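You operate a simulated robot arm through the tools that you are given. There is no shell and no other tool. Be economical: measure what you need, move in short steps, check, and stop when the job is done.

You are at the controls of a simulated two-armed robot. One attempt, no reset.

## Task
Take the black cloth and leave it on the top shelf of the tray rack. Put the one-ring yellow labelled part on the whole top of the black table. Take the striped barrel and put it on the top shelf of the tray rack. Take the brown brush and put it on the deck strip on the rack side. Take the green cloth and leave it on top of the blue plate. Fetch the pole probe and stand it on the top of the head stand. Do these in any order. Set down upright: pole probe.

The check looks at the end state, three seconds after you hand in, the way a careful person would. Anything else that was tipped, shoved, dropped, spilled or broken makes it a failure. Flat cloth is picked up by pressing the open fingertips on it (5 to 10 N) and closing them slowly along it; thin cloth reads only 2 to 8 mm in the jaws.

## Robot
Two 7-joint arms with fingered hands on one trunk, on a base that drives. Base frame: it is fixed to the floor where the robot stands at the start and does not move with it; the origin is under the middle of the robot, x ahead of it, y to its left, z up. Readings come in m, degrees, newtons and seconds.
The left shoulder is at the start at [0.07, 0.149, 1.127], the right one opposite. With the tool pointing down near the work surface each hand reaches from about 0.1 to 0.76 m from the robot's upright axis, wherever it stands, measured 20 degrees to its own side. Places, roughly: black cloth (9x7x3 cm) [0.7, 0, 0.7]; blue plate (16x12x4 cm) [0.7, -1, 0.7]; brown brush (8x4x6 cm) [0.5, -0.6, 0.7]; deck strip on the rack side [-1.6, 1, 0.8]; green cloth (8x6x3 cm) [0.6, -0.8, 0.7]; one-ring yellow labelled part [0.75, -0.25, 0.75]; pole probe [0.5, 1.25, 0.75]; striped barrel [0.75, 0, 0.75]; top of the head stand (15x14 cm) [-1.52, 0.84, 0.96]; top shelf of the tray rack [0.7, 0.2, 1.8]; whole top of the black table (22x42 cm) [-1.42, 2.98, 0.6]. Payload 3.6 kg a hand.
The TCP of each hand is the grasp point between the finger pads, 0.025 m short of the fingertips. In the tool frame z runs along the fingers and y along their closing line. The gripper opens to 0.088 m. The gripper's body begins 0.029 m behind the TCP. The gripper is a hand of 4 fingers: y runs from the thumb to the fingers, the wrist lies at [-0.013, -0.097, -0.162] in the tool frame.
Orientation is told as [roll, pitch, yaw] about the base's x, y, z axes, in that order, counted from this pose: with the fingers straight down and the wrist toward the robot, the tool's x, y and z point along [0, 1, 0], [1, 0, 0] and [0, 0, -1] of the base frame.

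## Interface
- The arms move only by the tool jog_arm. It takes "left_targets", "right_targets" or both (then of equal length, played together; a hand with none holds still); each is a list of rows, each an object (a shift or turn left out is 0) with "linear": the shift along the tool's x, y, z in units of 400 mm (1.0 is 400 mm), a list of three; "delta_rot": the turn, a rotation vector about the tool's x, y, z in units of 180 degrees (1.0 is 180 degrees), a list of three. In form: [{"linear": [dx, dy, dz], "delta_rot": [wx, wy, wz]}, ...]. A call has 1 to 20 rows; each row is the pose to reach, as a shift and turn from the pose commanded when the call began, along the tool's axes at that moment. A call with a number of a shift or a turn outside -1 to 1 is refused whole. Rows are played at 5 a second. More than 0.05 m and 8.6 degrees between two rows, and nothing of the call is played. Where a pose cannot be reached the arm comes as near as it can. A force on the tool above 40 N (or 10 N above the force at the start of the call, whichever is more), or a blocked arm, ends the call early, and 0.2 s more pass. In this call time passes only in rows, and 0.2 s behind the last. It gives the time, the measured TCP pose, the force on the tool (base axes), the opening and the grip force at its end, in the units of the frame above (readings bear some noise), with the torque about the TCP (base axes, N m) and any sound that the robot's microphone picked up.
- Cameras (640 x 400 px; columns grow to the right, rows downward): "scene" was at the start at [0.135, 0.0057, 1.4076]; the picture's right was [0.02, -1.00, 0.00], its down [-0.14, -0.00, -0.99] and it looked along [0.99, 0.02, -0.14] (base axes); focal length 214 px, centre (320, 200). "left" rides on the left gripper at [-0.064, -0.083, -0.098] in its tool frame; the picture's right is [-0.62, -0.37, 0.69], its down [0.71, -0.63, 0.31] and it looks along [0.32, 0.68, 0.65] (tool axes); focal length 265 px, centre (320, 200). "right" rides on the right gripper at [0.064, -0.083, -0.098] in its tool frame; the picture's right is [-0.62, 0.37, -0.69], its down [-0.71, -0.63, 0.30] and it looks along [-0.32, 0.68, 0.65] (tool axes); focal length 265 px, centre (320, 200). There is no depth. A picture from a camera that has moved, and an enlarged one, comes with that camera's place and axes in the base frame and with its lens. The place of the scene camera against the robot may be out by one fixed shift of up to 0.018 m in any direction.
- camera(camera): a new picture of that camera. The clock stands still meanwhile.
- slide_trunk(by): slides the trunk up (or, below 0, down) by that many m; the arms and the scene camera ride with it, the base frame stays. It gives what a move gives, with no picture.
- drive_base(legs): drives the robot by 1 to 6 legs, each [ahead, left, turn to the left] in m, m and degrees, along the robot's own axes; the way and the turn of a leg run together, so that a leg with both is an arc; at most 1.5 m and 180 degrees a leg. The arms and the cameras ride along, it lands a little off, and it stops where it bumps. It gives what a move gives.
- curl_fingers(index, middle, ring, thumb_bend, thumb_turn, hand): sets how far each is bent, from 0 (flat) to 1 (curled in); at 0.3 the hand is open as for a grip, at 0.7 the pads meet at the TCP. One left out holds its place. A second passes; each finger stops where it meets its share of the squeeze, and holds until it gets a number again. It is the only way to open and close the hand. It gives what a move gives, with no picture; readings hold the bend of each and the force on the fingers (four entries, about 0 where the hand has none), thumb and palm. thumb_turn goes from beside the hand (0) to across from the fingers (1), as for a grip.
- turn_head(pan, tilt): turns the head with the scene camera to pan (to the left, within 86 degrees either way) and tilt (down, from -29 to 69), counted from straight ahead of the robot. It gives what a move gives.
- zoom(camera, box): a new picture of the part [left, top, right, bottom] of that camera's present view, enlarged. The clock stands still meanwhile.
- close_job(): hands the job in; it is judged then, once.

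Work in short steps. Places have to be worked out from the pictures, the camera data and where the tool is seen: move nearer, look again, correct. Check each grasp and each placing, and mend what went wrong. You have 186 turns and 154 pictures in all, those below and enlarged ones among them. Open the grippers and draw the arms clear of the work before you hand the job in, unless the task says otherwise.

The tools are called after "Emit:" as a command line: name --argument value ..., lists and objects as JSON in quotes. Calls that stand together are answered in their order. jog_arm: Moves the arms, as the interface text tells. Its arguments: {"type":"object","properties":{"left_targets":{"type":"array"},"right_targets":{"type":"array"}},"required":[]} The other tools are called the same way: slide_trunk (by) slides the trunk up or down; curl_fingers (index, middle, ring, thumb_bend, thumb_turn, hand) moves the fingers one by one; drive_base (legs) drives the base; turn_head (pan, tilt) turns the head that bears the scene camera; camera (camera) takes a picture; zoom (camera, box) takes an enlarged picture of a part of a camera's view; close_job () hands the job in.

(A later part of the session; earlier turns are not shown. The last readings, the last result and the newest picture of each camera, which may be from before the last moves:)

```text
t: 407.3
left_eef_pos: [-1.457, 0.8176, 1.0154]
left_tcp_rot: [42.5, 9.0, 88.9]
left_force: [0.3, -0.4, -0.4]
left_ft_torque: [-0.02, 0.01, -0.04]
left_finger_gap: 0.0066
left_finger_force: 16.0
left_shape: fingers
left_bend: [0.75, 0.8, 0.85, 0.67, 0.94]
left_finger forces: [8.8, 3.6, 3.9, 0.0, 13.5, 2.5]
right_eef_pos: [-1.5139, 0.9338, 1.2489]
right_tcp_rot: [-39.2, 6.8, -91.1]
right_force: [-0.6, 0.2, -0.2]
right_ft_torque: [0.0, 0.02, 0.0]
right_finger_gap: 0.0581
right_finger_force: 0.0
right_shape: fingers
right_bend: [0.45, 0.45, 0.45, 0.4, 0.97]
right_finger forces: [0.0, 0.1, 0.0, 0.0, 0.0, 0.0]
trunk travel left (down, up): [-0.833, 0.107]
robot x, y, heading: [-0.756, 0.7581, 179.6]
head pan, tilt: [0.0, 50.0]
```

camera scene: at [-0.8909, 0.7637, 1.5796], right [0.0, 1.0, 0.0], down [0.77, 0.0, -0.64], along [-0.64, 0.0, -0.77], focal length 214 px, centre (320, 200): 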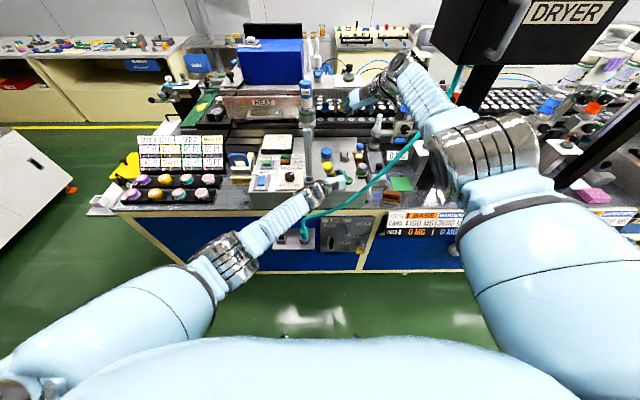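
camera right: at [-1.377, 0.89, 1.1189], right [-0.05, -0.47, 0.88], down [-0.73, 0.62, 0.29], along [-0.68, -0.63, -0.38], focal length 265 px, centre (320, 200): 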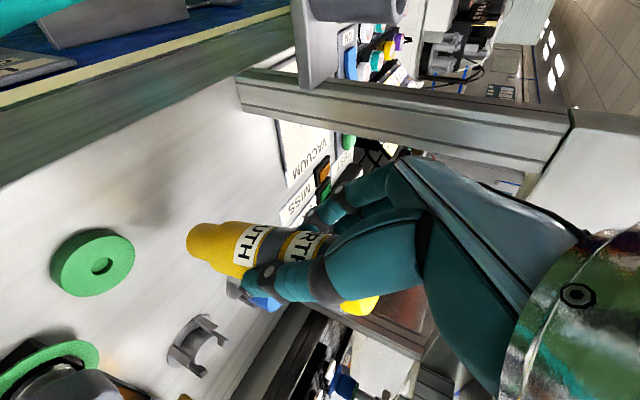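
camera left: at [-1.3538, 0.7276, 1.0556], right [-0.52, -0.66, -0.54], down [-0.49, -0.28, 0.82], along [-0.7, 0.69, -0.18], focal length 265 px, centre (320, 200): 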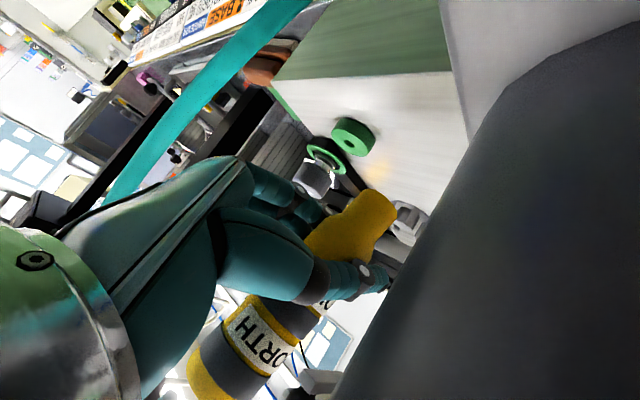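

Backing is probably blocked by the right wrist sitting beyond the hose. I raise the trunk, shift the right hand left of the hose line, and try backing out again.

Emit:
slide_trunk --by 0.05

Emit:
jog_arm --right_targets '[{"linear": [0, 0.1, 0]}, {"linear": [0, 0.18, 0]}]'

Emit:
drive_base --legs '[[-0.12, 0, 0]]'

```text
t: 408.2
left_eef_pos: [-1.4598, 0.8181, 1.0651]
left_tcp_rot: [42.5, 9.1, 88.8]
left_force: [-0.5, 0.3, -0.8]
left_ft_torque: [0.01, 0.02, -0.03]
left_finger_gap: 0.0066
left_finger_force: 16.7
left_shape: fingers
left_bend: [0.75, 0.8, 0.85, 0.67, 0.94]
left_finger forces: [8.8, 3.6, 3.9, 0.0, 13.5, 2.3]
right_eef_pos: [-1.5154, 0.9346, 1.2973]
right_tcp_rot: [-39.1, 6.6, -91.0]
right_force: [0.2, -0.5, 0.8]
right_ft_torque: [-0.02, -0.01, 0.0]
right_finger_gap: 0.0576
right_finger_force: 0.1
right_shape: fingers
right_bend: [0.45, 0.45, 0.45, 0.4, 0.97]
right_finger forces: [0.0, 0.1, 0.1, 0.0, 0.0, 0.1]
trunk travel left (down, up): [-0.883, 0.057]
robot x, y, heading: [-0.7529, 0.7583, 179.6]
head pan, tilt: [0.0, 50.0]
```

```text
t: 408.8
left_eef_pos: [-1.4579, 0.8173, 1.0642]
left_tcp_rot: [42.5, 8.9, 88.9]
left_force: [-0.3, -0.2, -0.1]
left_ft_torque: [0.01, -0.01, -0.02]
left_finger_gap: 0.0067
left_finger_force: 15.9
left_shape: fingers
left_bend: [0.75, 0.8, 0.85, 0.67, 0.94]
left_finger forces: [8.7, 3.7, 3.8, 0.0, 13.6, 2.4]
right_eef_pos: [-1.518, 0.8621, 1.2895]
right_tcp_rot: [-39.2, 6.8, -91.0]
right_force: [-0.3, -0.6, 0.5]
right_ft_torque: [0.0, 0.03, -0.01]
right_finger_gap: 0.0576
right_finger_force: 0.0
right_shape: fingers
right_bend: [0.45, 0.45, 0.45, 0.4, 0.97]
right_finger forces: [0.0, 0.0, 0.0, 0.1, 0.0, 0.0]
trunk travel left (down, up): [-0.883, 0.057]
robot x, y, heading: [-0.755, 0.7597, 179.6]
head pan, tilt: [0.0, 50.0]
```

```text
t: 409.9
left_eef_pos: [-1.4434, 0.8189, 1.0613]
left_tcp_rot: [42.1, 8.9, 88.8]
left_force: [0.1, 0.0, -0.9]
left_ft_torque: [0.03, 0.01, -0.01]
left_finger_gap: 0.0067
left_finger_force: 16.0
left_shape: fingers
left_bend: [0.75, 0.8, 0.85, 0.67, 0.94]
left_finger forces: [8.8, 3.6, 3.9, 0.0, 13.2, 2.4]
right_eef_pos: [-1.5039, 0.8632, 1.2834]
right_tcp_rot: [-38.5, 6.6, -91.2]
right_force: [-0.3, 0.2, -0.6]
right_ft_torque: [0.05, -0.04, -0.02]
right_finger_gap: 0.0579
right_finger_force: 0.1
right_shape: fingers
right_bend: [0.45, 0.45, 0.45, 0.4, 0.98]
right_finger forces: [0.1, 0.0, 0.0, 0.1, 0.0, 0.1]
trunk travel left (down, up): [-0.883, 0.057]
robot x, y, heading: [-0.7355, 0.7596, 179.5]
head pan, tilt: [0.0, 50.0]
stopped in leg 1: the robot was blocked; the commanded pose is now the measured one
```

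Still caught — likely the right forearm near the dryer box/hose. I lower the right hand 8 cm and try again.

Emit:
jog_arm --right_targets '[{"linear": [0.043, 0.02, 0.051]}, {"linear": [0.086, 0.02, 0.102]}, {"linear": [0.129, 0.02, 0.153]}]'

Emit:
drive_base --legs '[[-0.08, 0, 0]]'

```text
t: 410.7
left_eef_pos: [-1.438, 0.8195, 1.0649]
left_tcp_rot: [42.6, 9.0, 88.8]
left_force: [-0.7, -0.4, -1.4]
left_ft_torque: [-0.01, 0.0, 0.01]
left_finger_gap: 0.0065
left_finger_force: 16.0
left_shape: fingers
left_bend: [0.75, 0.8, 0.85, 0.67, 0.94]
left_finger forces: [8.8, 3.6, 3.8, 0.0, 13.3, 2.5]
right_eef_pos: [-1.4961, 0.8674, 1.2058]
right_tcp_rot: [-38.8, 6.5, -91.2]
right_force: [-0.6, 0.5, 0.1]
right_ft_torque: [0.0, 0.03, 0.0]
right_finger_gap: 0.0581
right_finger_force: 0.1
right_shape: fingers
right_bend: [0.45, 0.45, 0.45, 0.4, 0.98]
right_finger forces: [0.0, 0.0, 0.0, 0.0, 0.1, 0.0]
trunk travel left (down, up): [-0.883, 0.057]
robot x, y, heading: [-0.7359, 0.7608, 179.7]
head pan, tilt: [0.0, 50.0]
```

```text
t: 411.3
left_eef_pos: [-1.4378, 0.8199, 1.0646]
left_tcp_rot: [42.3, 9.0, 88.8]
left_force: [-0.3, -0.7, -1.6]
left_ft_torque: [0.0, 0.01, 0.0]
left_finger_gap: 0.0063
left_finger_force: 16.2
left_shape: fingers
left_bend: [0.75, 0.8, 0.85, 0.67, 0.94]
left_finger forces: [8.9, 3.7, 3.8, 0.1, 13.3, 2.3]
right_eef_pos: [-1.4961, 0.8675, 1.2052]
right_tcp_rot: [-38.8, 6.5, -91.2]
right_force: [-0.8, 0.1, 0.3]
right_ft_torque: [-0.01, -0.01, -0.03]
right_finger_gap: 0.0579
right_finger_force: 0.1
right_shape: fingers
right_bend: [0.45, 0.45, 0.45, 0.4, 0.98]
right_finger forces: [0.0, 0.0, 0.0, 0.0, 0.1, 0.0]
trunk travel left (down, up): [-0.883, 0.057]
robot x, y, heading: [-0.7395, 0.76, 179.6]
head pan, tilt: [0.0, 50.0]
stopped in leg 1: the robot was blocked; the commanded pose is now the measured one
```

Emit:
drive_base --legs '[[0, 0.02, 0]]'

Emit:
drive_base --legs '[[-0.05, 0, 0]]'

```text
t: 412.3
left_eef_pos: [-1.4363, 0.8029, 1.0663]
left_tcp_rot: [42.5, 9.1, 88.7]
left_force: [-0.6, 0.0, -0.4]
left_ft_torque: [-0.01, 0.05, -0.01]
left_finger_gap: 0.0063
left_finger_force: 16.2
left_shape: fingers
left_bend: [0.75, 0.8, 0.85, 0.67, 0.94]
left_finger forces: [8.8, 3.6, 3.7, 0.0, 13.3, 2.4]
right_eef_pos: [-1.4946, 0.8522, 1.2074]
right_tcp_rot: [-38.9, 6.4, -91.3]
right_force: [0.6, 0.2, -0.5]
right_ft_torque: [-0.02, 0.04, 0.02]
right_finger_gap: 0.0581
right_finger_force: 0.0
right_shape: fingers
right_bend: [0.45, 0.45, 0.45, 0.4, 0.98]
right_finger forces: [0.0, 0.1, 0.1, 0.0, 0.0, 0.0]
trunk travel left (down, up): [-0.883, 0.057]
robot x, y, heading: [-0.7385, 0.7365, 179.5]
head pan, tilt: [0.0, 50.0]
```

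```text
t: 413.6
left_eef_pos: [-1.3878, 0.802, 1.0651]
left_tcp_rot: [42.3, 8.9, 88.7]
left_force: [0.1, -0.5, -1.0]
left_ft_torque: [0.01, 0.02, -0.02]
left_finger_gap: 0.0067
left_finger_force: 15.3
left_shape: fingers
left_bend: [0.75, 0.8, 0.85, 0.67, 0.94]
left_finger forces: [8.6, 3.5, 3.8, 0.1, 13.1, 2.4]
right_eef_pos: [-1.4475, 0.8474, 1.207]
right_tcp_rot: [-39.2, 6.5, -91.1]
right_force: [-0.3, 0.0, 0.1]
right_ft_torque: [0.0, -0.01, 0.02]
right_finger_gap: 0.0578
right_finger_force: 0.1
right_shape: fingers
right_bend: [0.45, 0.45, 0.45, 0.4, 0.98]
right_finger forces: [0.0, 0.0, 0.0, 0.0, 0.1, 0.0]
trunk travel left (down, up): [-0.883, 0.057]
robot x, y, heading: [-0.6878, 0.7384, 179.6]
head pan, tilt: [0.0, 50.0]
```

Free now: it was the hose on the right. I back away further, then position the right hand so its camera can view the rod from the side with my last picture.

Emit:
drive_base --legs '[[-0.12, 0, 0]]'

Emit:
jog_arm --right_targets '[{"linear": [0, -0.1, 0]}, {"linear": [0.07, -0.15, 0.08]}, {"linear": [0.13, -0.18, 0.155]}, {"linear": [0.193, -0.2, 0.23]}]'

```text
t: 414.9
left_eef_pos: [-1.355, 0.7956, 1.0621]
left_tcp_rot: [41.9, 8.8, 88.7]
left_force: [0.7, -0.4, -0.5]
left_ft_torque: [0.02, 0.04, -0.03]
left_finger_gap: 0.0065
left_finger_force: 15.4
left_shape: fingers
left_bend: [0.75, 0.8, 0.85, 0.67, 0.94]
left_finger forces: [8.8, 3.3, 3.3, 0.0, 13.1, 2.4]
right_eef_pos: [-1.416, 0.8433, 1.2038]
right_tcp_rot: [-38.7, 6.7, -91.2]
right_force: [-0.1, -0.1, 0.4]
right_ft_torque: [0.02, 0.01, -0.03]
right_finger_gap: 0.0577
right_finger_force: 0.0
right_shape: fingers
right_bend: [0.45, 0.45, 0.45, 0.4, 0.98]
right_finger forces: [0.0, 0.0, 0.0, 0.0, 0.0, 0.0]
trunk travel left (down, up): [-0.883, 0.057]
robot x, y, heading: [-0.6508, 0.7353, 180.0]
head pan, tilt: [0.0, 50.0]
stopped in leg 1: the robot was blocked; the commanded pose is now the measured one
```

```text
t: 415.9
left_eef_pos: [-1.3498, 0.8013, 1.0659]
left_tcp_rot: [42.4, 9.0, 88.8]
left_force: [0.5, 0.5, -0.8]
left_ft_torque: [-0.01, 0.0, 0.03]
left_finger_gap: 0.0063
left_finger_force: 15.4
left_shape: fingers
left_bend: [0.75, 0.8, 0.85, 0.67, 0.94]
left_finger forces: [8.7, 3.3, 3.4, 0.0, 13.0, 2.4]
right_eef_pos: [-1.3981, 0.9357, 1.111]
right_tcp_rot: [-39.1, 6.5, -91.2]
right_force: [0.1, 0.6, -0.4]
right_ft_torque: [-0.01, -0.04, -0.02]
right_finger_gap: 0.058
right_finger_force: 0.2
right_shape: fingers
right_bend: [0.45, 0.45, 0.45, 0.4, 0.98]
right_finger forces: [0.0, 0.1, 0.0, 0.0, 0.1, 0.0]
right hand out of reach, approached as far as the arm can: row 3, 4
trunk travel left (down, up): [-0.883, 0.057]
robot x, y, heading: [-0.6504, 0.739, 179.9]
head pan, tilt: [0.0, 50.0]
```

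I take the last picture from the right camera to determine the rod's pose.

Emit:
zoom --camera "right" --box '[160, 0, 480, 200]'

```text
2.00 times, centred on (320, 100) of right
camera zoom: at [-1.284, 1.0124, 1.1565], right [-0.05, -0.47, 0.88], down [-0.73, 0.62, 0.28], along [-0.68, -0.63, -0.38], focal length 531 px, centre (320, 400)
```

zoom: 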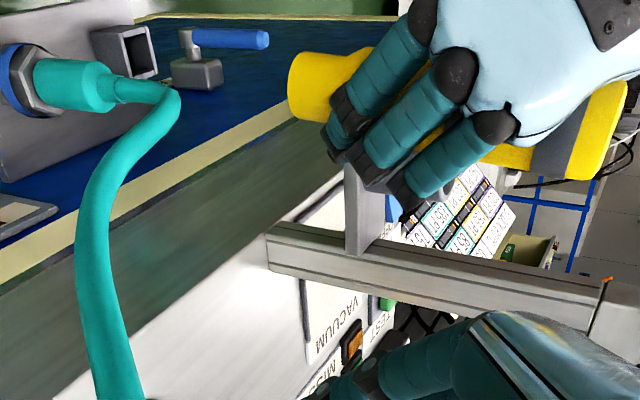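

The picture shows the rod nearly upright in the left hand (≈4° forward, sideways ~0), its top 3.5 cm free above the left palm. I'll transfer it to a straight-down right-hand grip. First: raise and turn the right hand to point down, and draw the left hand 12 cm closer to me.

Emit:
curl_fingers --hand "right" --index 0.35 --middle 0.35 --ring 0.35 --thumb_bend 0.35

Emit:
jog_arm --left_targets '[{"linear": [-0.035, 0, -0.036]}, {"linear": [-0.07, 0, -0.072]}, {"linear": [-0.104, 0, -0.108]}, {"linear": [-0.138, 0, -0.144]}, {"linear": [-0.173, 0, -0.18]}, {"linear": [-0.207, 0, -0.216]}]' --right_targets '[{"linear": [-0.01, 0, -0.063], "delta_rot": [-0.006, 0.036, 0.001]}, {"linear": [-0.02, 0, -0.126], "delta_rot": [-0.012, 0.072, 0.002]}, {"linear": [-0.03, 0, -0.189], "delta_rot": [-0.018, 0.108, 0.003]}, {"linear": [-0.04, 0, -0.252], "delta_rot": [-0.024, 0.145, 0.004]}, {"linear": [-0.05, 0, -0.315], "delta_rot": [-0.03, 0.181, 0.005]}, {"linear": [-0.056, 0, -0.378], "delta_rot": [-0.036, 0.217, 0.0056]}]'

```text
t: 416.9
left_eef_pos: [-1.353, 0.7978, 1.0629]
left_tcp_rot: [42.3, 8.8, 88.8]
left_force: [-0.1, -0.5, -0.1]
left_ft_torque: [0.04, 0.0, -0.04]
left_finger_gap: 0.0062
left_finger_force: 15.2
left_shape: fingers
left_bend: [0.75, 0.8, 0.85, 0.67, 0.94]
left_finger forces: [8.8, 3.3, 3.5, 0.0, 13.1, 2.4]
right_eef_pos: [-1.401, 0.9336, 1.1074]
right_tcp_rot: [-38.8, 6.6, -91.2]
right_force: [-0.3, 0.0, 0.5]
right_ft_torque: [0.0, 0.0, 0.0]
right_finger_gap: 0.0741
right_finger_force: 0.1
right_shape: fingers
right_bend: [0.35, 0.35, 0.35, 0.35, 0.98]
right_finger forces: [0.0, 0.1, 0.1, 0.0, 0.0, 0.0]
trunk travel left (down, up): [-0.883, 0.057]
robot x, y, heading: [-0.649, 0.7373, 180.0]
head pan, tilt: [0.0, 50.0]
```

```text
t: 418.2
left_eef_pos: [-1.2316, 0.7982, 1.0749]
left_tcp_rot: [42.3, 8.9, 88.8]
left_force: [0.1, 0.2, -1.1]
left_ft_torque: [-0.06, 0.02, -0.02]
left_finger_gap: 0.0061
left_finger_force: 15.5
left_shape: fingers
left_bend: [0.75, 0.8, 0.85, 0.67, 0.94]
left_finger forces: [8.5, 3.1, 3.3, 0.1, 12.7, 2.5]
right_eef_pos: [-1.3048, 0.921, 1.2393]
right_tcp_rot: [0.4, 0.3, -90.0]
right_force: [-0.4, 0.3, 0.4]
right_ft_torque: [0.0, -0.01, -0.01]
right_finger_gap: 0.0737
right_finger_force: 0.0
right_shape: fingers
right_bend: [0.35, 0.35, 0.35, 0.35, 0.98]
right_finger forces: [0.0, 0.0, 0.0, 0.1, 0.1, 0.1]
right hand out of reach, approached as far as the arm can: row 5, 6
trunk travel left (down, up): [-0.883, 0.057]
robot x, y, heading: [-0.6497, 0.7338, 179.8]
head pan, tilt: [0.0, 50.0]
```

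The right hand now points straight down. I move it over the rod top, then descend around it.

Emit:
jog_arm --right_targets '[{"linear": [0.057, 0.1, 0]}, {"linear": [0.115, 0.2, 0]}, {"linear": [0.172, 0.31, 0]}]'

Emit:
jog_arm --right_targets '[{"linear": [0, 0, 0.02]}]'

```text
t: 419.1
left_eef_pos: [-1.2322, 0.7994, 1.0738]
left_tcp_rot: [42.4, 9.0, 88.8]
left_force: [-0.2, -0.7, -1.2]
left_ft_torque: [0.01, 0.03, -0.02]
left_finger_gap: 0.0064
left_finger_force: 15.3
left_shape: fingers
left_bend: [0.75, 0.8, 0.85, 0.67, 0.94]
left_finger forces: [8.6, 3.1, 3.3, 0.0, 12.6, 2.5]
right_eef_pos: [-1.3058, 0.7901, 1.2367]
right_tcp_rot: [0.3, 0.3, -90.0]
right_force: [-0.7, 1.4, -0.1]
right_ft_torque: [0.01, 0.0, -0.01]
right_finger_gap: 0.0737
right_finger_force: 0.1
right_shape: fingers
right_bend: [0.35, 0.35, 0.35, 0.35, 0.98]
right_finger forces: [0.0, 0.0, 0.1, 0.1, 0.1, 0.1]
right hand out of reach, approached as far as the arm can: row 1, 2, 3
trunk travel left (down, up): [-0.883, 0.057]
robot x, y, heading: [-0.6504, 0.7389, 179.8]
head pan, tilt: [0.0, 50.0]
```

```text
t: 419.4
left_eef_pos: [-1.2335, 0.798, 1.0735]
left_tcp_rot: [42.4, 8.8, 88.8]
left_force: [0.1, -0.3, -0.9]
left_ft_torque: [0.03, 0.04, 0.01]
left_finger_gap: 0.0061
left_finger_force: 14.9
left_shape: fingers
left_bend: [0.75, 0.8, 0.85, 0.67, 0.94]
left_finger forces: [8.6, 3.1, 3.3, 0.0, 12.6, 2.5]
right_eef_pos: [-1.3073, 0.7902, 1.2296]
right_tcp_rot: [0.4, 0.3, -90.0]
right_force: [-0.3, 0.4, 0.4]
right_ft_torque: [-0.02, -0.03, 0.03]
right_finger_gap: 0.0739
right_finger_force: 0.1
right_shape: fingers
right_bend: [0.35, 0.35, 0.35, 0.35, 0.98]
right_finger forces: [0.0, 0.0, 0.1, 0.0, 0.1, 0.0]
trunk travel left (down, up): [-0.883, 0.057]
robot x, y, heading: [-0.6532, 0.7342, 179.9]
head pan, tilt: [0.0, 50.0]
```

Commanded and measured poses agree again; 7 cm more toward me is needed, then I check.

Emit:
jog_arm --right_targets '[{"linear": [0.09, -0.01, 0]}, {"linear": [0.175, -0.018, 0]}]'

```text
t: 420.1
left_eef_pos: [-1.2327, 0.7986, 1.0747]
left_tcp_rot: [42.3, 8.9, 88.8]
left_force: [0.5, -0.1, -0.1]
left_ft_torque: [-0.03, 0.05, -0.01]
left_finger_gap: 0.0064
left_finger_force: 15.1
left_shape: fingers
left_bend: [0.75, 0.8, 0.85, 0.67, 0.94]
left_finger forces: [8.5, 3.1, 3.3, 0.0, 12.5, 2.5]
right_eef_pos: [-1.3066, 0.7887, 1.2293]
right_tcp_rot: [0.4, 0.3, -90.0]
right_force: [-0.7, -0.2, -0.1]
right_ft_torque: [0.0, -0.04, -0.02]
right_finger_gap: 0.0742
right_finger_force: 0.0
right_shape: fingers
right_bend: [0.35, 0.35, 0.35, 0.35, 0.98]
right_finger forces: [0.0, 0.0, 0.0, 0.1, 0.0, 0.1]
right hand out of reach, approached as far as the arm can: row 1, 2
trunk travel left (down, up): [-0.883, 0.057]
robot x, y, heading: [-0.6513, 0.7353, 179.9]
head pan, tilt: [0.0, 50.0]
```

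The right arm is at an inner limit there, so I undo that command and instead bring the left hand 7 cm forward under it.

Emit:
jog_arm --left_targets '[{"linear": [0.06, 0, 0.063]}, {"linear": [0.121, 0, 0.126]}]' --right_targets '[{"linear": [-0.085, 0, 0]}, {"linear": [-0.17, 0, 0]}]'

Emit:
jog_arm --right_targets '[{"linear": [0, 0, 0.02]}]'

```text
t: 420.6
left_eef_pos: [-1.3021, 0.8008, 1.0694]
left_tcp_rot: [42.2, 9.0, 88.8]
left_force: [-0.1, 0.3, -1.3]
left_ft_torque: [-0.01, 0.0, 0.01]
left_finger_gap: 0.0062
left_finger_force: 15.1
left_shape: fingers
left_bend: [0.75, 0.8, 0.85, 0.67, 0.94]
left_finger forces: [8.5, 3.1, 3.2, 0.1, 12.5, 2.4]
right_eef_pos: [-1.3092, 0.7923, 1.2286]
right_tcp_rot: [0.3, 0.2, -90.1]
right_force: [0.2, 1.0, 0.9]
right_ft_torque: [-0.03, -0.04, 0.03]
right_finger_gap: 0.0739
right_finger_force: 0.2
right_shape: fingers
right_bend: [0.35, 0.35, 0.35, 0.35, 0.98]
right_finger forces: [0.0, 0.1, 0.0, 0.0, 0.1, 0.0]
right hand out of reach, approached as far as the arm can: row 1, 2
trunk travel left (down, up): [-0.883, 0.057]
robot x, y, heading: [-0.6544, 0.7376, 180.2]
head pan, tilt: [0.0, 50.0]
```

```text
t: 421.1
left_eef_pos: [-1.3005, 0.7994, 1.0707]
left_tcp_rot: [42.4, 8.8, 88.8]
left_force: [-0.2, -1.0, -1.0]
left_ft_torque: [0.01, 0.01, -0.01]
left_finger_gap: 0.006
left_finger_force: 14.8
left_shape: fingers
left_bend: [0.75, 0.8, 0.85, 0.67, 0.94]
left_finger forces: [8.5, 3.1, 3.2, 0.0, 12.6, 2.4]
right_eef_pos: [-1.3078, 0.7902, 1.2216]
right_tcp_rot: [0.2, 0.3, -90.1]
right_force: [-0.2, 0.3, -0.3]
right_ft_torque: [-0.02, 0.0, -0.01]
right_finger_gap: 0.0735
right_finger_force: 0.1
right_shape: fingers
right_bend: [0.35, 0.35, 0.35, 0.35, 0.98]
right_finger forces: [0.0, 0.0, 0.1, 0.0, 0.0, 0.1]
trunk travel left (down, up): [-0.883, 0.057]
robot x, y, heading: [-0.6483, 0.738, 179.7]
head pan, tilt: [0.0, 50.0]
```

I fine-align (left 6 mm forward, right 8 mm to the right) and descend the right hand around the rod's top.

Emit:
jog_arm --left_targets '[{"linear": [0.0105, 0, 0.011]}, {"linear": [0.0105, 0, 0.011]}, {"linear": [0.0105, 0, 0.011]}, {"linear": [0.0105, 0, 0.011]}]' --right_targets '[{"linear": [0, -0.02, 0.03]}, {"linear": [0, -0.02, 0.08]}, {"linear": [0, -0.02, 0.13]}, {"linear": [0, -0.02, 0.175]}]'

```text
t: 422.1
left_eef_pos: [-1.3073, 0.7995, 1.0695]
left_tcp_rot: [42.3, 8.9, 88.8]
left_force: [-0.4, -0.5, -0.8]
left_ft_torque: [0.02, 0.0, 0.03]
left_finger_gap: 0.006
left_finger_force: 15.1
left_shape: fingers
left_bend: [0.75, 0.8, 0.85, 0.67, 0.94]
left_finger forces: [8.6, 3.1, 3.1, 0.1, 12.5, 2.4]
right_eef_pos: [-1.3049, 0.8033, 1.1607]
right_tcp_rot: [0.3, 0.4, -90.0]
right_force: [0.3, 0.0, -0.8]
right_ft_torque: [0.01, -0.02, -0.01]
right_finger_gap: 0.074
right_finger_force: 0.0
right_shape: fingers
right_bend: [0.35, 0.35, 0.35, 0.35, 0.98]
right_finger forces: [0.0, 0.0, 0.1, 0.0, 0.0, 0.1]
right hand out of reach, approached as far as the arm can: row 2, 3, 4
trunk travel left (down, up): [-0.883, 0.057]
robot x, y, heading: [-0.6538, 0.7368, 179.8]
head pan, tilt: [0.0, 50.0]
```

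Well aligned, no contact. I lower 1.5 cm more and close the right hand on the rod top.

Emit:
jog_arm --right_targets '[{"linear": [0, 0, 0.02]}, {"linear": [0, 0, 0.036]}]'

Emit:
curl_fingers --hand "right" --index 0.6 --middle 0.6 --ring 0.6 --thumb_bend 0.6

```text
t: 422.6
left_eef_pos: [-1.3085, 0.8008, 1.068]
left_tcp_rot: [42.2, 8.9, 88.8]
left_force: [-0.5, 0.2, -0.7]
left_ft_torque: [0.01, 0.02, 0.05]
left_finger_gap: 0.0061
left_finger_force: 14.1
left_shape: fingers
left_bend: [0.75, 0.8, 0.85, 0.67, 0.94]
left_finger forces: [8.5, 3.2, 3.2, 0.0, 12.5, 2.4]
right_eef_pos: [-1.3039, 0.803, 1.1449]
right_tcp_rot: [0.3, 0.3, -90.0]
right_force: [0.0, -0.6, -0.4]
right_ft_torque: [0.0, 0.0, 0.01]
right_finger_gap: 0.0739
right_finger_force: 0.0
right_shape: fingers
right_bend: [0.35, 0.35, 0.35, 0.35, 0.98]
right_finger forces: [0.0, 0.0, 0.0, 0.1, 0.0, 0.1]
trunk travel left (down, up): [-0.883, 0.057]
robot x, y, heading: [-0.6526, 0.7383, 179.7]
head pan, tilt: [0.0, 50.0]
```

```text
t: 423.6
left_eef_pos: [-1.3065, 0.7996, 1.0699]
left_tcp_rot: [42.3, 8.9, 88.7]
left_force: [2.3, 6.8, -1.1]
left_ft_torque: [-0.32, 0.2, 0.05]
left_finger_gap: 0.0051
left_finger_force: 16.6
left_shape: fingers
left_bend: [0.75, 0.8, 0.85, 0.67, 0.95]
left_finger forces: [8.0, 3.2, 2.8, 0.1, 11.1, 7.1]
right_eef_pos: [-1.3029, 0.8016, 1.1474]
right_tcp_rot: [0.2, 0.3, -90.0]
right_force: [-2.9, -6.0, 0.0]
right_ft_torque: [-0.13, 0.06, 0.0]
right_finger_gap: 0.027
right_finger_force: 3.2
right_shape: fingers
right_bend: [0.54, 0.58, 0.6, 0.6, 0.98]
right_finger forces: [4.6, 2.1, 0.0, 0.0, 0.1, 0.0]
trunk travel left (down, up): [-0.883, 0.057]
robot x, y, heading: [-0.6517, 0.7333, 179.5]
head pan, tilt: [0.0, 50.0]
```

Fingers touch first, thumb not yet: rod top is ~6 mm further left. I shift the right hand accordingly and close firmly.

Emit:
jog_arm --right_targets '[{"linear": [0, 0.014, 0]}]'

Emit:
curl_fingers --hand "right" --index 0.8 --middle 0.8 --ring 0.8 --thumb_bend 0.8

```text
t: 424.1
left_eef_pos: [-1.3078, 0.7982, 1.0687]
left_tcp_rot: [42.2, 8.9, 88.8]
left_force: [4.9, 1.9, -0.5]
left_ft_torque: [-0.12, 0.3, 0.03]
left_finger_gap: 0.005
left_finger_force: 17.7
left_shape: fingers
left_bend: [0.75, 0.8, 0.85, 0.67, 0.95]
left_finger forces: [8.9, 3.0, 3.1, 0.0, 11.4, 7.7]
right_eef_pos: [-1.3025, 0.7986, 1.1455]
right_tcp_rot: [0.2, 0.5, -90.1]
right_force: [-5.2, -1.8, 1.1]
right_ft_torque: [-0.03, 0.11, 0.0]
right_finger_gap: 0.0268
right_finger_force: 2.1
right_shape: fingers
right_bend: [0.55, 0.59, 0.6, 0.58, 0.99]
right_finger forces: [2.5, 1.5, 0.1, 0.0, 0.0, 0.0]
right hand out of reach, approached as far as the arm can: row 1
trunk travel left (down, up): [-0.883, 0.057]
robot x, y, heading: [-0.6514, 0.7356, 179.8]
head pan, tilt: [0.0, 50.0]
```

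```text
t: 425.1
left_eef_pos: [-1.3067, 0.7995, 1.0697]
left_tcp_rot: [42.3, 8.8, 88.7]
left_force: [8.4, 0.1, -0.1]
left_ft_torque: [0.0, 0.47, -0.05]
left_finger_gap: 0.0051
left_finger_force: 16.5
left_shape: fingers
left_bend: [0.75, 0.8, 0.85, 0.67, 0.95]
left_finger forces: [8.2, 2.9, 2.9, 0.1, 11.6, 9.0]
right_eef_pos: [-1.3017, 0.7982, 1.1457]
right_tcp_rot: [0.2, 0.2, -90.0]
right_force: [-7.9, 0.7, -0.1]
right_ft_torque: [-0.02, 0.18, 0.11]
right_finger_gap: 0.0229
right_finger_force: 17.3
right_shape: fingers
right_bend: [0.57, 0.61, 0.8, 0.62, 0.98]
right_finger forces: [7.5, 9.4, 0.0, 0.0, 18.0, 0.0]
trunk travel left (down, up): [-0.883, 0.057]
robot x, y, heading: [-0.6517, 0.7365, 179.7]
head pan, tilt: [0.0, 50.0]
```

The right hand now grips the rod top (index/middle vs thumb, 18 N). I open the left hand and withdraw it toward me.

Emit:
curl_fingers --hand "left" --index 0.3 --middle 0.3 --ring 0.3 --thumb_bend 0.3

Emit:
jog_arm --left_targets '[{"linear": [-0.035, 0, -0.034]}, {"linear": [-0.07, 0, -0.068]}, {"linear": [-0.11, 0, -0.105]}, {"linear": [-0.15, 0, -0.14]}, {"linear": [-0.2, -0.03, -0.18]}]'

```text
t: 426.1
left_eef_pos: [-1.3083, 0.7996, 1.0689]
left_tcp_rot: [42.3, 8.8, 88.8]
left_force: [8.0, -1.8, 0.4]
left_ft_torque: [0.01, 0.48, -0.06]
left_finger_gap: 0.0844
left_finger_force: 3.7
left_shape: fingers
left_bend: [0.3, 0.3, 0.3, 0.3, 0.97]
left_finger forces: [0.1, 0.0, 0.0, 0.0, 0.0, 7.4]
right_eef_pos: [-1.3026, 0.7973, 1.1458]
right_tcp_rot: [0.2, 0.3, -90.0]
right_force: [-8.2, 1.1, -0.6]
right_ft_torque: [0.0, 0.17, 0.06]
right_finger_gap: 0.023
right_finger_force: 17.5
right_shape: fingers
right_bend: [0.57, 0.61, 0.8, 0.62, 0.98]
right_finger forces: [7.4, 9.3, 0.3, 0.0, 18.0, 0.0]
trunk travel left (down, up): [-0.883, 0.057]
robot x, y, heading: [-0.6555, 0.7411, 179.7]
head pan, tilt: [0.0, 50.0]
```

```text
t: 427.2
left_eef_pos: [-1.1997, 0.7828, 1.0695]
left_tcp_rot: [42.4, 8.7, 88.7]
left_force: [-0.2, -0.3, 0.6]
left_ft_torque: [0.0, -0.04, 0.03]
left_finger_gap: 0.0846
left_finger_force: 0.1
left_shape: fingers
left_bend: [0.3, 0.3, 0.3, 0.3, 0.97]
left_finger forces: [0.0, 0.1, 0.0, 0.1, 0.0, 0.1]
right_eef_pos: [-1.3006, 0.7961, 1.148]
right_tcp_rot: [0.3, 0.4, -90.0]
right_force: [0.1, 0.1, -0.1]
right_ft_torque: [0.02, 0.01, -0.01]
right_finger_gap: 0.0228
right_finger_force: 15.7
right_shape: fingers
right_bend: [0.57, 0.63, 0.8, 0.65, 0.95]
right_finger forces: [9.2, 6.3, 0.0, 0.1, 15.9, 0.1]
trunk travel left (down, up): [-0.883, 0.057]
robot x, y, heading: [-0.6548, 0.7367, 179.8]
head pan, tilt: [0.0, 50.0]
```

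The right hand holds the rod by its top, tool vertical. I tuck the left hand away, trim 3° of fore-aft lean, and drive back toward the console in two steps.

Emit:
jog_arm --left_targets '[{"linear": [-0.06, -0.06, -0.06]}, {"linear": [-0.12, -0.12, -0.12]}, {"linear": [-0.18, -0.18, -0.18]}, {"linear": [-0.24, -0.24, -0.24]}]' --right_targets '[{"linear": [0, 0, 0], "delta_rot": [0, -0.008, 0]}, {"linear": [0, 0, 0], "delta_rot": [0, -0.0167, 0]}, {"linear": [0, 0, 0], "delta_rot": [0, -0.0167, 0]}, {"linear": [0, 0, 0], "delta_rot": [0, -0.0167, 0]}]'

Emit:
drive_base --legs '[[0.13, -0.024, 0]]'

```text
t: 428.2
left_eef_pos: [-1.0656, 0.6892, 1.0888]
left_tcp_rot: [42.3, 8.9, 88.8]
left_force: [-0.5, -0.6, 0.1]
left_ft_torque: [-0.02, 0.0, -0.03]
left_finger_gap: 0.0843
left_finger_force: 0.1
left_shape: fingers
left_bend: [0.3, 0.3, 0.3, 0.3, 0.97]
left_finger forces: [0.0, 0.0, 0.1, 0.0, 0.0, 0.0]
right_eef_pos: [-1.3078, 0.7979, 1.146]
right_tcp_rot: [-2.7, 0.3, -90.0]
right_force: [0.4, 0.9, 0.0]
right_ft_torque: [0.0, 0.02, 0.0]
right_finger_gap: 0.0222
right_finger_force: 16.0
right_shape: fingers
right_bend: [0.57, 0.63, 0.8, 0.65, 0.95]
right_finger forces: [9.3, 6.3, 0.1, 0.1, 15.9, 0.1]
right hand out of reach, approached as far as the arm can: row 2, 3, 4
trunk travel left (down, up): [-0.883, 0.057]
robot x, y, heading: [-0.6528, 0.7387, 180.1]
head pan, tilt: [0.0, 50.0]
```

```text
t: 430.2
left_eef_pos: [-1.168, 0.7054, 1.089]
left_tcp_rot: [42.4, 8.7, 89.0]
left_force: [0.4, -0.1, 0.4]
left_ft_torque: [0.01, 0.01, 0.02]
left_finger_gap: 0.0844
left_finger_force: 0.1
left_shape: fingers
left_bend: [0.3, 0.3, 0.3, 0.3, 0.97]
left_finger forces: [0.1, 0.1, 0.0, 0.0, 0.1, 0.1]
right_eef_pos: [-1.4084, 0.8128, 1.1427]
right_tcp_rot: [-2.2, 0.7, -89.7]
right_force: [-0.8, -0.3, -0.7]
right_ft_torque: [-0.02, 0.0, -0.04]
right_finger_gap: 0.0222
right_finger_force: 16.1
right_shape: fingers
right_bend: [0.56, 0.63, 0.8, 0.66, 0.94]
right_finger forces: [8.9, 7.3, 0.0, 0.1, 15.9, 0.0]
trunk travel left (down, up): [-0.883, 0.057]
robot x, y, heading: [-0.7557, 0.7578, 179.9]
head pan, tilt: [0.0, 50.0]
stopped in leg 1: the robot was blocked; the commanded pose is now the measured one
```

Something on the right side catches again (y≈0.758). I step 2.5 cm left with the base, compensate with the arm, and continue forward.

Emit:
drive_base --legs '[[-0.01, 0.028, 0]]'

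Emit:
drive_base --legs '[[0.06, 0, 0]]'

```text
t: 431.2
left_eef_pos: [-1.161, 0.6831, 1.0872]
left_tcp_rot: [42.2, 9.1, 89.0]
left_force: [0.3, 0.8, -0.2]
left_ft_torque: [0.02, 0.01, 0.0]
left_finger_gap: 0.0844
left_finger_force: 0.1
left_shape: fingers
left_bend: [0.3, 0.3, 0.3, 0.3, 0.97]
left_finger forces: [0.0, 0.1, 0.0, 0.1, 0.1, 0.0]
right_eef_pos: [-1.4004, 0.7922, 1.1398]
right_tcp_rot: [-2.0, 0.2, -89.8]
right_force: [0.1, 0.7, -0.8]
right_ft_torque: [-0.05, -0.01, 0.02]
right_finger_gap: 0.0225
right_finger_force: 15.7
right_shape: fingers
right_bend: [0.56, 0.63, 0.8, 0.66, 0.94]
right_finger forces: [8.9, 7.4, 0.1, 0.0, 15.8, 0.0]
trunk travel left (down, up): [-0.883, 0.057]
robot x, y, heading: [-0.7432, 0.7275, 179.9]
head pan, tilt: [0.0, 50.0]
```

```text
t: 432.3
left_eef_pos: [-1.1835, 0.6796, 1.0905]
left_tcp_rot: [42.5, 8.8, 89.0]
left_force: [0.1, 0.6, 0.0]
left_ft_torque: [0.02, 0.01, -0.03]
left_finger_gap: 0.0845
left_finger_force: 0.0
left_shape: fingers
left_bend: [0.3, 0.3, 0.3, 0.3, 0.97]
left_finger forces: [0.0, 0.1, 0.0, 0.0, 0.0, 0.1]
right_eef_pos: [-1.4188, 0.7883, 1.1474]
right_tcp_rot: [-3.0, 0.5, -90.1]
right_force: [-0.1, -0.3, -0.4]
right_ft_torque: [-0.03, 0.03, -0.01]
right_finger_gap: 0.0225
right_finger_force: 16.5
right_shape: fingers
right_bend: [0.56, 0.63, 0.8, 0.66, 0.93]
right_finger forces: [9.0, 7.6, 0.0, 0.0, 16.0, 0.0]
trunk travel left (down, up): [-0.883, 0.057]
robot x, y, heading: [-0.7684, 0.7264, 180.0]
head pan, tilt: [0.0, 50.0]
stopped in leg 1: the robot was blocked; the commanded pose is now the measured one
```

The base is at its forward limit; I extend the right arm the remaining 8–9 cm.

Emit:
jog_arm --right_targets '[{"linear": [-0.05, -0.02, 0]}, {"linear": [-0.1, -0.04, 0]}, {"linear": [-0.15, -0.06, 0]}, {"linear": [-0.21, -0.075, 0]}]'

```text
t: 433.3
left_eef_pos: [-1.1897, 0.6807, 1.0869]
left_tcp_rot: [42.0, 8.9, 88.9]
left_force: [-0.8, 0.0, -0.3]
left_ft_torque: [-0.02, -0.02, 0.02]
left_finger_gap: 0.0845
left_finger_force: 0.1
left_shape: fingers
left_bend: [0.3, 0.3, 0.3, 0.3, 0.97]
left_finger forces: [0.0, 0.0, 0.0, 0.0, 0.1, 0.1]
right_eef_pos: [-1.4329, 0.8254, 1.1551]
right_tcp_rot: [-2.6, 0.5, -90.0]
right_force: [-0.2, 0.4, -1.0]
right_ft_torque: [-0.02, 0.02, -0.01]
right_finger_gap: 0.0222
right_finger_force: 16.4
right_shape: fingers
right_bend: [0.56, 0.63, 0.8, 0.66, 0.93]
right_finger forces: [8.9, 7.6, 0.0, 0.0, 15.9, 0.1]
right hand out of reach, approached as far as the arm can: row 1, 2, 3, 4
trunk travel left (down, up): [-0.883, 0.057]
robot x, y, heading: [-0.7668, 0.7255, 179.9]
head pan, tilt: [0.0, 50.0]
```

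Out of reach in this yaw. I turn the hand 60° about the vertical (rod stays vertical), bringing the wrist toward me so the arm can reach the spot.

Emit:
jog_arm --right_targets '[{"linear": [0, 0, 0], "delta_rot": [0, 0, 0.042]}, {"linear": [0, 0, 0], "delta_rot": [0, 0, 0.083]}, {"linear": [0, 0, 0], "delta_rot": [0, 0, 0.125]}, {"linear": [0, 0, 0], "delta_rot": [0, 0, 0.167]}, {"linear": [0, 0, 0], "delta_rot": [0, 0, 0.208]}, {"linear": [0, 0, 0], "delta_rot": [0, 0, 0.25]}, {"linear": [0, 0, 0], "delta_rot": [0, 0, 0.292]}, {"linear": [0, 0, 0], "delta_rot": [0, 0, 0.333]}]'

```text
t: 435.1
left_eef_pos: [-1.1884, 0.6804, 1.0873]
left_tcp_rot: [42.2, 8.9, 88.8]
left_force: [-0.6, -1.4, 0.2]
left_ft_torque: [-0.03, 0.03, -0.03]
left_finger_gap: 0.0843
left_finger_force: 0.1
left_shape: fingers
left_bend: [0.3, 0.3, 0.3, 0.3, 0.97]
left_finger forces: [0.0, 0.1, 0.0, 0.0, 0.0, 0.2]
right_eef_pos: [-1.5148, 0.813, 1.1423]
right_tcp_rot: [-1.7, -2.0, -149.9]
right_force: [0.4, -0.2, -0.2]
right_ft_torque: [0.03, -0.02, 0.01]
right_finger_gap: 0.0222
right_finger_force: 16.4
right_shape: fingers
right_bend: [0.56, 0.63, 0.8, 0.66, 0.93]
right_finger forces: [8.9, 7.7, 0.0, 0.0, 15.9, 0.0]
right hand out of reach, approached as far as the arm can: row 1, 2, 3, 4, 5, 6, 7, 8
trunk travel left (down, up): [-0.883, 0.057]
robot x, y, heading: [-0.7663, 0.7265, 179.9]
head pan, tilt: [0.0, 50.0]
```

The rod is now over ≈(−1.511,0.807) with the hand vertical. I lower with the trunk, then in small steps.

Emit:
slide_trunk --by -0.05

Emit:
slide_trunk --by -0.007

Emit:
slide_trunk --by -0.004

```text
t: 436.1
left_eef_pos: [-1.1873, 0.6798, 1.0389]
left_tcp_rot: [42.3, 8.9, 89.0]
left_force: [-0.4, -0.2, 0.8]
left_ft_torque: [-0.01, -0.02, 0.0]
left_finger_gap: 0.0845
left_finger_force: 0.0
left_shape: fingers
left_bend: [0.3, 0.3, 0.3, 0.3, 0.97]
left_finger forces: [0.0, 0.1, 0.0, 0.0, 0.0, 0.0]
right_eef_pos: [-1.5113, 0.8148, 1.0937]
right_tcp_rot: [-1.8, -2.2, -149.9]
right_force: [0.7, 0.0, 0.2]
right_ft_torque: [0.01, -0.01, 0.0]
right_finger_gap: 0.0224
right_finger_force: 16.3
right_shape: fingers
right_bend: [0.56, 0.63, 0.8, 0.66, 0.93]
right_finger forces: [8.9, 7.7, 0.0, 0.0, 15.7, 0.0]
trunk travel left (down, up): [-0.833, 0.107]
robot x, y, heading: [-0.7685, 0.7287, 180.0]
head pan, tilt: [0.0, 50.0]
```

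```text
t: 436.6
left_eef_pos: [-1.1882, 0.6798, 1.0306]
left_tcp_rot: [42.2, 9.0, 88.9]
left_force: [-0.1, 0.2, 0.0]
left_ft_torque: [-0.02, 0.02, 0.06]
left_finger_gap: 0.0845
left_finger_force: 0.1
left_shape: fingers
left_bend: [0.3, 0.3, 0.3, 0.3, 0.97]
left_finger forces: [0.0, 0.0, 0.0, 0.1, 0.1, 0.1]
right_eef_pos: [-1.5119, 0.814, 1.0872]
right_tcp_rot: [-1.7, -2.1, -150.0]
right_force: [-1.1, 0.0, -1.1]
right_ft_torque: [0.01, 0.01, 0.0]
right_finger_gap: 0.0224
right_finger_force: 16.5
right_shape: fingers
right_bend: [0.56, 0.63, 0.8, 0.66, 0.93]
right_finger forces: [8.9, 7.8, 0.0, 0.1, 15.7, 0.0]
trunk travel left (down, up): [-0.826, 0.114]
robot x, y, heading: [-0.7677, 0.7261, 179.6]
head pan, tilt: [0.0, 50.0]
```

```text
t: 437.1
left_eef_pos: [-1.1878, 0.6799, 1.0262]
left_tcp_rot: [42.2, 9.0, 88.9]
left_force: [-0.1, 0.6, -0.9]
left_ft_torque: [0.01, -0.04, 0.02]
left_finger_gap: 0.0844
left_finger_force: 0.0
left_shape: fingers
left_bend: [0.3, 0.3, 0.3, 0.3, 0.97]
left_finger forces: [0.1, 0.0, 0.0, 0.1, 0.1, 0.0]
right_eef_pos: [-1.5134, 0.8136, 1.0821]
right_tcp_rot: [-1.7, -2.0, -149.9]
right_force: [-1.1, 0.4, -1.5]
right_ft_torque: [-0.03, -0.06, -0.01]
right_finger_gap: 0.0222
right_finger_force: 16.4
right_shape: fingers
right_bend: [0.56, 0.63, 0.8, 0.66, 0.93]
right_finger forces: [9.0, 7.7, 0.0, 0.1, 15.8, 0.0]
trunk travel left (down, up): [-0.822, 0.118]
robot x, y, heading: [-0.7683, 0.727, 179.8]
head pan, tilt: [0.0, 50.0]
```

Emit:
slide_trunk --by -0.004

Emit:
slide_trunk --by -0.003

```text
t: 437.7
left_eef_pos: [-1.1875, 0.6789, 1.0232]
left_tcp_rot: [42.2, 8.8, 88.9]
left_force: [0.3, 0.0, -0.2]
left_ft_torque: [0.03, 0.02, -0.01]
left_finger_gap: 0.0845
left_finger_force: 0.0
left_shape: fingers
left_bend: [0.3, 0.3, 0.3, 0.3, 0.97]
left_finger forces: [0.0, 0.0, 0.0, 0.1, 0.0, 0.0]
right_eef_pos: [-1.5133, 0.8145, 1.0788]
right_tcp_rot: [-1.7, -2.1, -149.9]
right_force: [-0.2, 0.0, -0.1]
right_ft_torque: [-0.01, 0.01, -0.02]
right_finger_gap: 0.0223
right_finger_force: 16.0
right_shape: fingers
right_bend: [0.56, 0.63, 0.8, 0.66, 0.93]
right_finger forces: [9.0, 7.7, 0.0, 0.0, 15.8, 0.0]
trunk travel left (down, up): [-0.818, 0.122]
robot x, y, heading: [-0.7682, 0.7314, 179.7]
head pan, tilt: [0.0, 50.0]
```

```text
t: 438.2
left_eef_pos: [-1.1865, 0.68, 1.0203]
left_tcp_rot: [42.3, 8.9, 88.9]
left_force: [-0.6, 0.4, 0.0]
left_ft_torque: [-0.02, 0.0, 0.03]
left_finger_gap: 0.0846
left_finger_force: 0.0
left_shape: fingers
left_bend: [0.3, 0.3, 0.3, 0.3, 0.97]
left_finger forces: [0.1, 0.0, 0.0, 0.0, 0.0, 0.0]
right_eef_pos: [-1.5107, 0.8139, 1.0768]
right_tcp_rot: [-1.8, -2.1, -149.9]
right_force: [-1.2, -0.1, -0.9]
right_ft_torque: [0.01, 0.0, -0.03]
right_finger_gap: 0.0221
right_finger_force: 16.1
right_shape: fingers
right_bend: [0.56, 0.63, 0.8, 0.66, 0.93]
right_finger forces: [8.9, 7.7, 0.1, 0.0, 15.9, 0.0]
trunk travel left (down, up): [-0.815, 0.125]
robot x, y, heading: [-0.7652, 0.7239, 180.0]
head pan, tilt: [0.0, 50.0]
```

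Emit:
slide_trunk --by -0.003

Emit:
slide_trunk --by -0.003

```text
t: 438.7
left_eef_pos: [-1.1871, 0.6803, 1.0168]
left_tcp_rot: [42.3, 8.8, 88.9]
left_force: [0.4, 0.1, -0.4]
left_ft_torque: [0.0, 0.02, 0.02]
left_finger_gap: 0.0842
left_finger_force: 0.0
left_shape: fingers
left_bend: [0.3, 0.3, 0.3, 0.3, 0.97]
left_finger forces: [0.1, 0.1, 0.0, 0.1, 0.0, 0.0]
right_eef_pos: [-1.5122, 0.814, 1.0741]
right_tcp_rot: [-1.8, -2.2, -149.9]
right_force: [-0.5, -0.3, -0.9]
right_ft_torque: [-0.01, -0.01, 0.0]
right_finger_gap: 0.022
right_finger_force: 16.4
right_shape: fingers
right_bend: [0.56, 0.63, 0.8, 0.66, 0.93]
right_finger forces: [9.0, 7.6, 0.1, 0.0, 15.8, 0.0]
trunk travel left (down, up): [-0.812, 0.128]
robot x, y, heading: [-0.7679, 0.7259, 179.8]
head pan, tilt: [0.0, 50.0]
```

```text
t: 439.2
left_eef_pos: [-1.1868, 0.6785, 1.0133]
left_tcp_rot: [42.2, 8.9, 88.8]
left_force: [-0.8, 0.1, 0.4]
left_ft_torque: [0.03, 0.0, -0.03]
left_finger_gap: 0.0846
left_finger_force: 0.0
left_shape: fingers
left_bend: [0.3, 0.3, 0.3, 0.3, 0.97]
left_finger forces: [0.1, 0.0, 0.0, 0.0, 0.0, 0.1]
right_eef_pos: [-1.5134, 0.8141, 1.0704]
right_tcp_rot: [-1.8, -2.1, -150.0]
right_force: [0.6, 1.0, -1.8]
right_ft_torque: [0.02, 0.02, 0.01]
right_finger_gap: 0.0225
right_finger_force: 16.2
right_shape: fingers
right_bend: [0.56, 0.63, 0.8, 0.66, 0.93]
right_finger forces: [9.0, 7.7, 0.0, 0.0, 15.8, 0.0]
trunk travel left (down, up): [-0.809, 0.131]
robot x, y, heading: [-0.7635, 0.7276, 179.9]
head pan, tilt: [0.0, 50.0]
```

Emit:
slide_trunk --by -0.004

Emit:
slide_trunk --by -0.003

Emit:
slide_trunk --by -0.003

```text
t: 439.8
left_eef_pos: [-1.1866, 0.6798, 1.011]
left_tcp_rot: [42.4, 8.8, 88.9]
left_force: [0.3, -0.3, -0.9]
left_ft_torque: [-0.05, -0.02, 0.0]
left_finger_gap: 0.0843
left_finger_force: 0.1
left_shape: fingers
left_bend: [0.3, 0.3, 0.3, 0.3, 0.97]
left_finger forces: [0.1, 0.0, 0.1, 0.0, 0.1, 0.0]
right_eef_pos: [-1.5122, 0.8138, 1.069]
right_tcp_rot: [-1.8, -2.4, -149.8]
right_force: [-0.2, -0.1, 5.2]
right_ft_torque: [-0.02, -0.02, 0.0]
right_finger_gap: 0.0223
right_finger_force: 17.7
right_shape: fingers
right_bend: [0.56, 0.63, 0.8, 0.66, 0.93]
right_finger forces: [9.7, 8.2, 0.0, 0.0, 16.6, 0.1]
trunk travel left (down, up): [-0.805, 0.135]
robot x, y, heading: [-0.7658, 0.7247, 179.9]
head pan, tilt: [0.0, 50.0]
```

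```text
t: 440.3
left_eef_pos: [-1.1843, 0.6801, 1.0079]
left_tcp_rot: [42.4, 8.7, 89.0]
left_force: [-0.7, -0.1, -0.5]
left_ft_torque: [0.01, -0.02, -0.03]
left_finger_gap: 0.0844
left_finger_force: 0.0
left_shape: fingers
left_bend: [0.3, 0.3, 0.3, 0.3, 0.97]
left_finger forces: [0.1, 0.0, 0.1, 0.0, 0.0, 0.1]
right_eef_pos: [-1.5103, 0.8135, 1.0678]
right_tcp_rot: [-1.9, -2.5, -149.9]
right_force: [-1.6, -0.9, 13.6]
right_ft_torque: [-0.07, 0.02, 0.01]
right_finger_gap: 0.0219
right_finger_force: 18.4
right_shape: fingers
right_bend: [0.56, 0.63, 0.8, 0.67, 0.93]
right_finger forces: [10.2, 9.5, 0.1, 0.0, 17.5, 0.1]
trunk travel left (down, up): [-0.802, 0.138]
robot x, y, heading: [-0.768, 0.726, 179.9]
head pan, tilt: [0.0, 50.0]
```

```text
t: 440.8
left_eef_pos: [-1.1839, 0.6794, 1.0063]
left_tcp_rot: [42.5, 8.8, 88.9]
left_force: [-0.4, 0.0, -0.2]
left_ft_torque: [0.03, 0.03, -0.02]
left_finger_gap: 0.0846
left_finger_force: 0.1
left_shape: fingers
left_bend: [0.3, 0.3, 0.3, 0.3, 0.97]
left_finger forces: [0.0, 0.0, 0.0, 0.0, 0.0, 0.0]
right_eef_pos: [-1.5103, 0.8135, 1.0673]
right_tcp_rot: [-2.0, -2.7, -149.9]
right_force: [-2.4, 0.3, 21.1]
right_ft_torque: [-0.12, 0.06, 0.01]
right_finger_gap: 0.0221
right_finger_force: 19.5
right_shape: fingers
right_bend: [0.55, 0.62, 0.8, 0.68, 0.93]
right_finger forces: [10.8, 10.6, 0.0, 0.0, 18.2, 0.1]
trunk travel left (down, up): [-0.799, 0.141]
robot x, y, heading: [-0.764, 0.7258, 179.9]
head pan, tilt: [0.0, 50.0]
```

Foot loaded (21 N) close under the grip axis. I relieve to a light load and then open both sides equally.

Emit:
slide_trunk --by 0.005

Emit:
slide_trunk --by 0.002

```text
t: 441.3
left_eef_pos: [-1.1849, 0.6805, 1.0103]
left_tcp_rot: [42.4, 8.8, 89.1]
left_force: [-0.2, 0.8, 0.8]
left_ft_torque: [-0.05, -0.02, -0.01]
left_finger_gap: 0.0846
left_finger_force: 0.1
left_shape: fingers
left_bend: [0.3, 0.3, 0.3, 0.3, 0.97]
left_finger forces: [0.0, 0.0, 0.1, 0.1, 0.0, 0.0]
right_eef_pos: [-1.5103, 0.8139, 1.0665]
right_tcp_rot: [-1.9, -2.3, -149.9]
right_force: [-2.5, -0.5, 13.8]
right_ft_torque: [-0.09, 0.08, -0.03]
right_finger_gap: 0.022
right_finger_force: 18.7
right_shape: fingers
right_bend: [0.55, 0.62, 0.8, 0.68, 0.93]
right_finger forces: [10.4, 9.8, 0.0, 0.0, 17.6, 0.0]
trunk travel left (down, up): [-0.804, 0.136]
robot x, y, heading: [-0.7677, 0.7257, 179.8]
head pan, tilt: [0.0, 50.0]
```

```text
t: 441.9
left_eef_pos: [-1.1858, 0.6799, 1.0115]
left_tcp_rot: [42.4, 8.9, 89.0]
left_force: [-0.3, -0.3, -0.5]
left_ft_torque: [-0.01, -0.02, 0.02]
left_finger_gap: 0.0846
left_finger_force: 0.1
left_shape: fingers
left_bend: [0.3, 0.3, 0.3, 0.3, 0.97]
left_finger forces: [0.1, 0.0, 0.1, 0.1, 0.0, 0.0]
right_eef_pos: [-1.5109, 0.8142, 1.0677]
right_tcp_rot: [-1.8, -2.1, -150.0]
right_force: [-1.1, -0.1, 9.9]
right_ft_torque: [-0.07, 0.09, -0.02]
right_finger_gap: 0.0221
right_finger_force: 17.9
right_shape: fingers
right_bend: [0.55, 0.62, 0.8, 0.68, 0.93]
right_finger forces: [10.2, 9.5, 0.0, 0.0, 17.5, 0.0]
trunk travel left (down, up): [-0.806, 0.134]
robot x, y, heading: [-0.7685, 0.7244, 179.8]
head pan, tilt: [0.0, 50.0]
```

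Emit:
slide_trunk --by 0.003

```text
t: 442.4
left_eef_pos: [-1.1875, 0.6797, 1.0144]
left_tcp_rot: [42.3, 9.0, 89.0]
left_force: [0.1, -0.1, 0.2]
left_ft_torque: [0.01, 0.0, -0.01]
left_finger_gap: 0.0846
left_finger_force: 0.1
left_shape: fingers
left_bend: [0.3, 0.3, 0.3, 0.3, 0.97]
left_finger forces: [0.0, 0.0, 0.1, 0.0, 0.1, 0.0]
right_eef_pos: [-1.511, 0.8147, 1.0671]
right_tcp_rot: [-1.7, -1.9, -149.9]
right_force: [-1.3, -1.1, 0.7]
right_ft_torque: [-0.02, 0.01, 0.02]
right_finger_gap: 0.022
right_finger_force: 16.8
right_shape: fingers
right_bend: [0.55, 0.63, 0.8, 0.68, 0.93]
right_finger forces: [9.5, 8.3, 0.0, 0.1, 16.8, 0.1]
trunk travel left (down, up): [-0.809, 0.131]
robot x, y, heading: [-0.768, 0.7266, 179.6]
head pan, tilt: [0.0, 50.0]
```

The load is nearly zero with the foot still touching. I open index, middle and thumb by equal amounts.

Emit:
curl_fingers --hand "right" --index 0.4 --middle 0.47 --ring 0.5 --thumb_bend 0.53

```text
t: 443.4
left_eef_pos: [-1.187, 0.6802, 1.0153]
left_tcp_rot: [42.2, 8.9, 88.9]
left_force: [-0.3, 0.5, 0.1]
left_ft_torque: [-0.01, -0.02, 0.0]
left_finger_gap: 0.0845
left_finger_force: 0.0
left_shape: fingers
left_bend: [0.3, 0.3, 0.3, 0.3, 0.97]
left_finger forces: [0.0, 0.1, 0.0, 0.0, 0.0, 0.0]
right_eef_pos: [-1.5114, 0.8133, 1.0695]
right_tcp_rot: [-1.7, -2.0, -149.9]
right_force: [0.6, 0.6, 0.0]
right_ft_torque: [0.04, 0.02, 0.0]
right_finger_gap: 0.0488
right_finger_force: 0.0
right_shape: fingers
right_bend: [0.4, 0.47, 0.5, 0.53, 0.97]
right_finger forces: [0.0, 0.1, 0.0, 0.1, 0.0, 0.0]
trunk travel left (down, up): [-0.809, 0.131]
robot x, y, heading: [-0.7666, 0.7258, 179.8]
head pan, tilt: [0.0, 50.0]
```

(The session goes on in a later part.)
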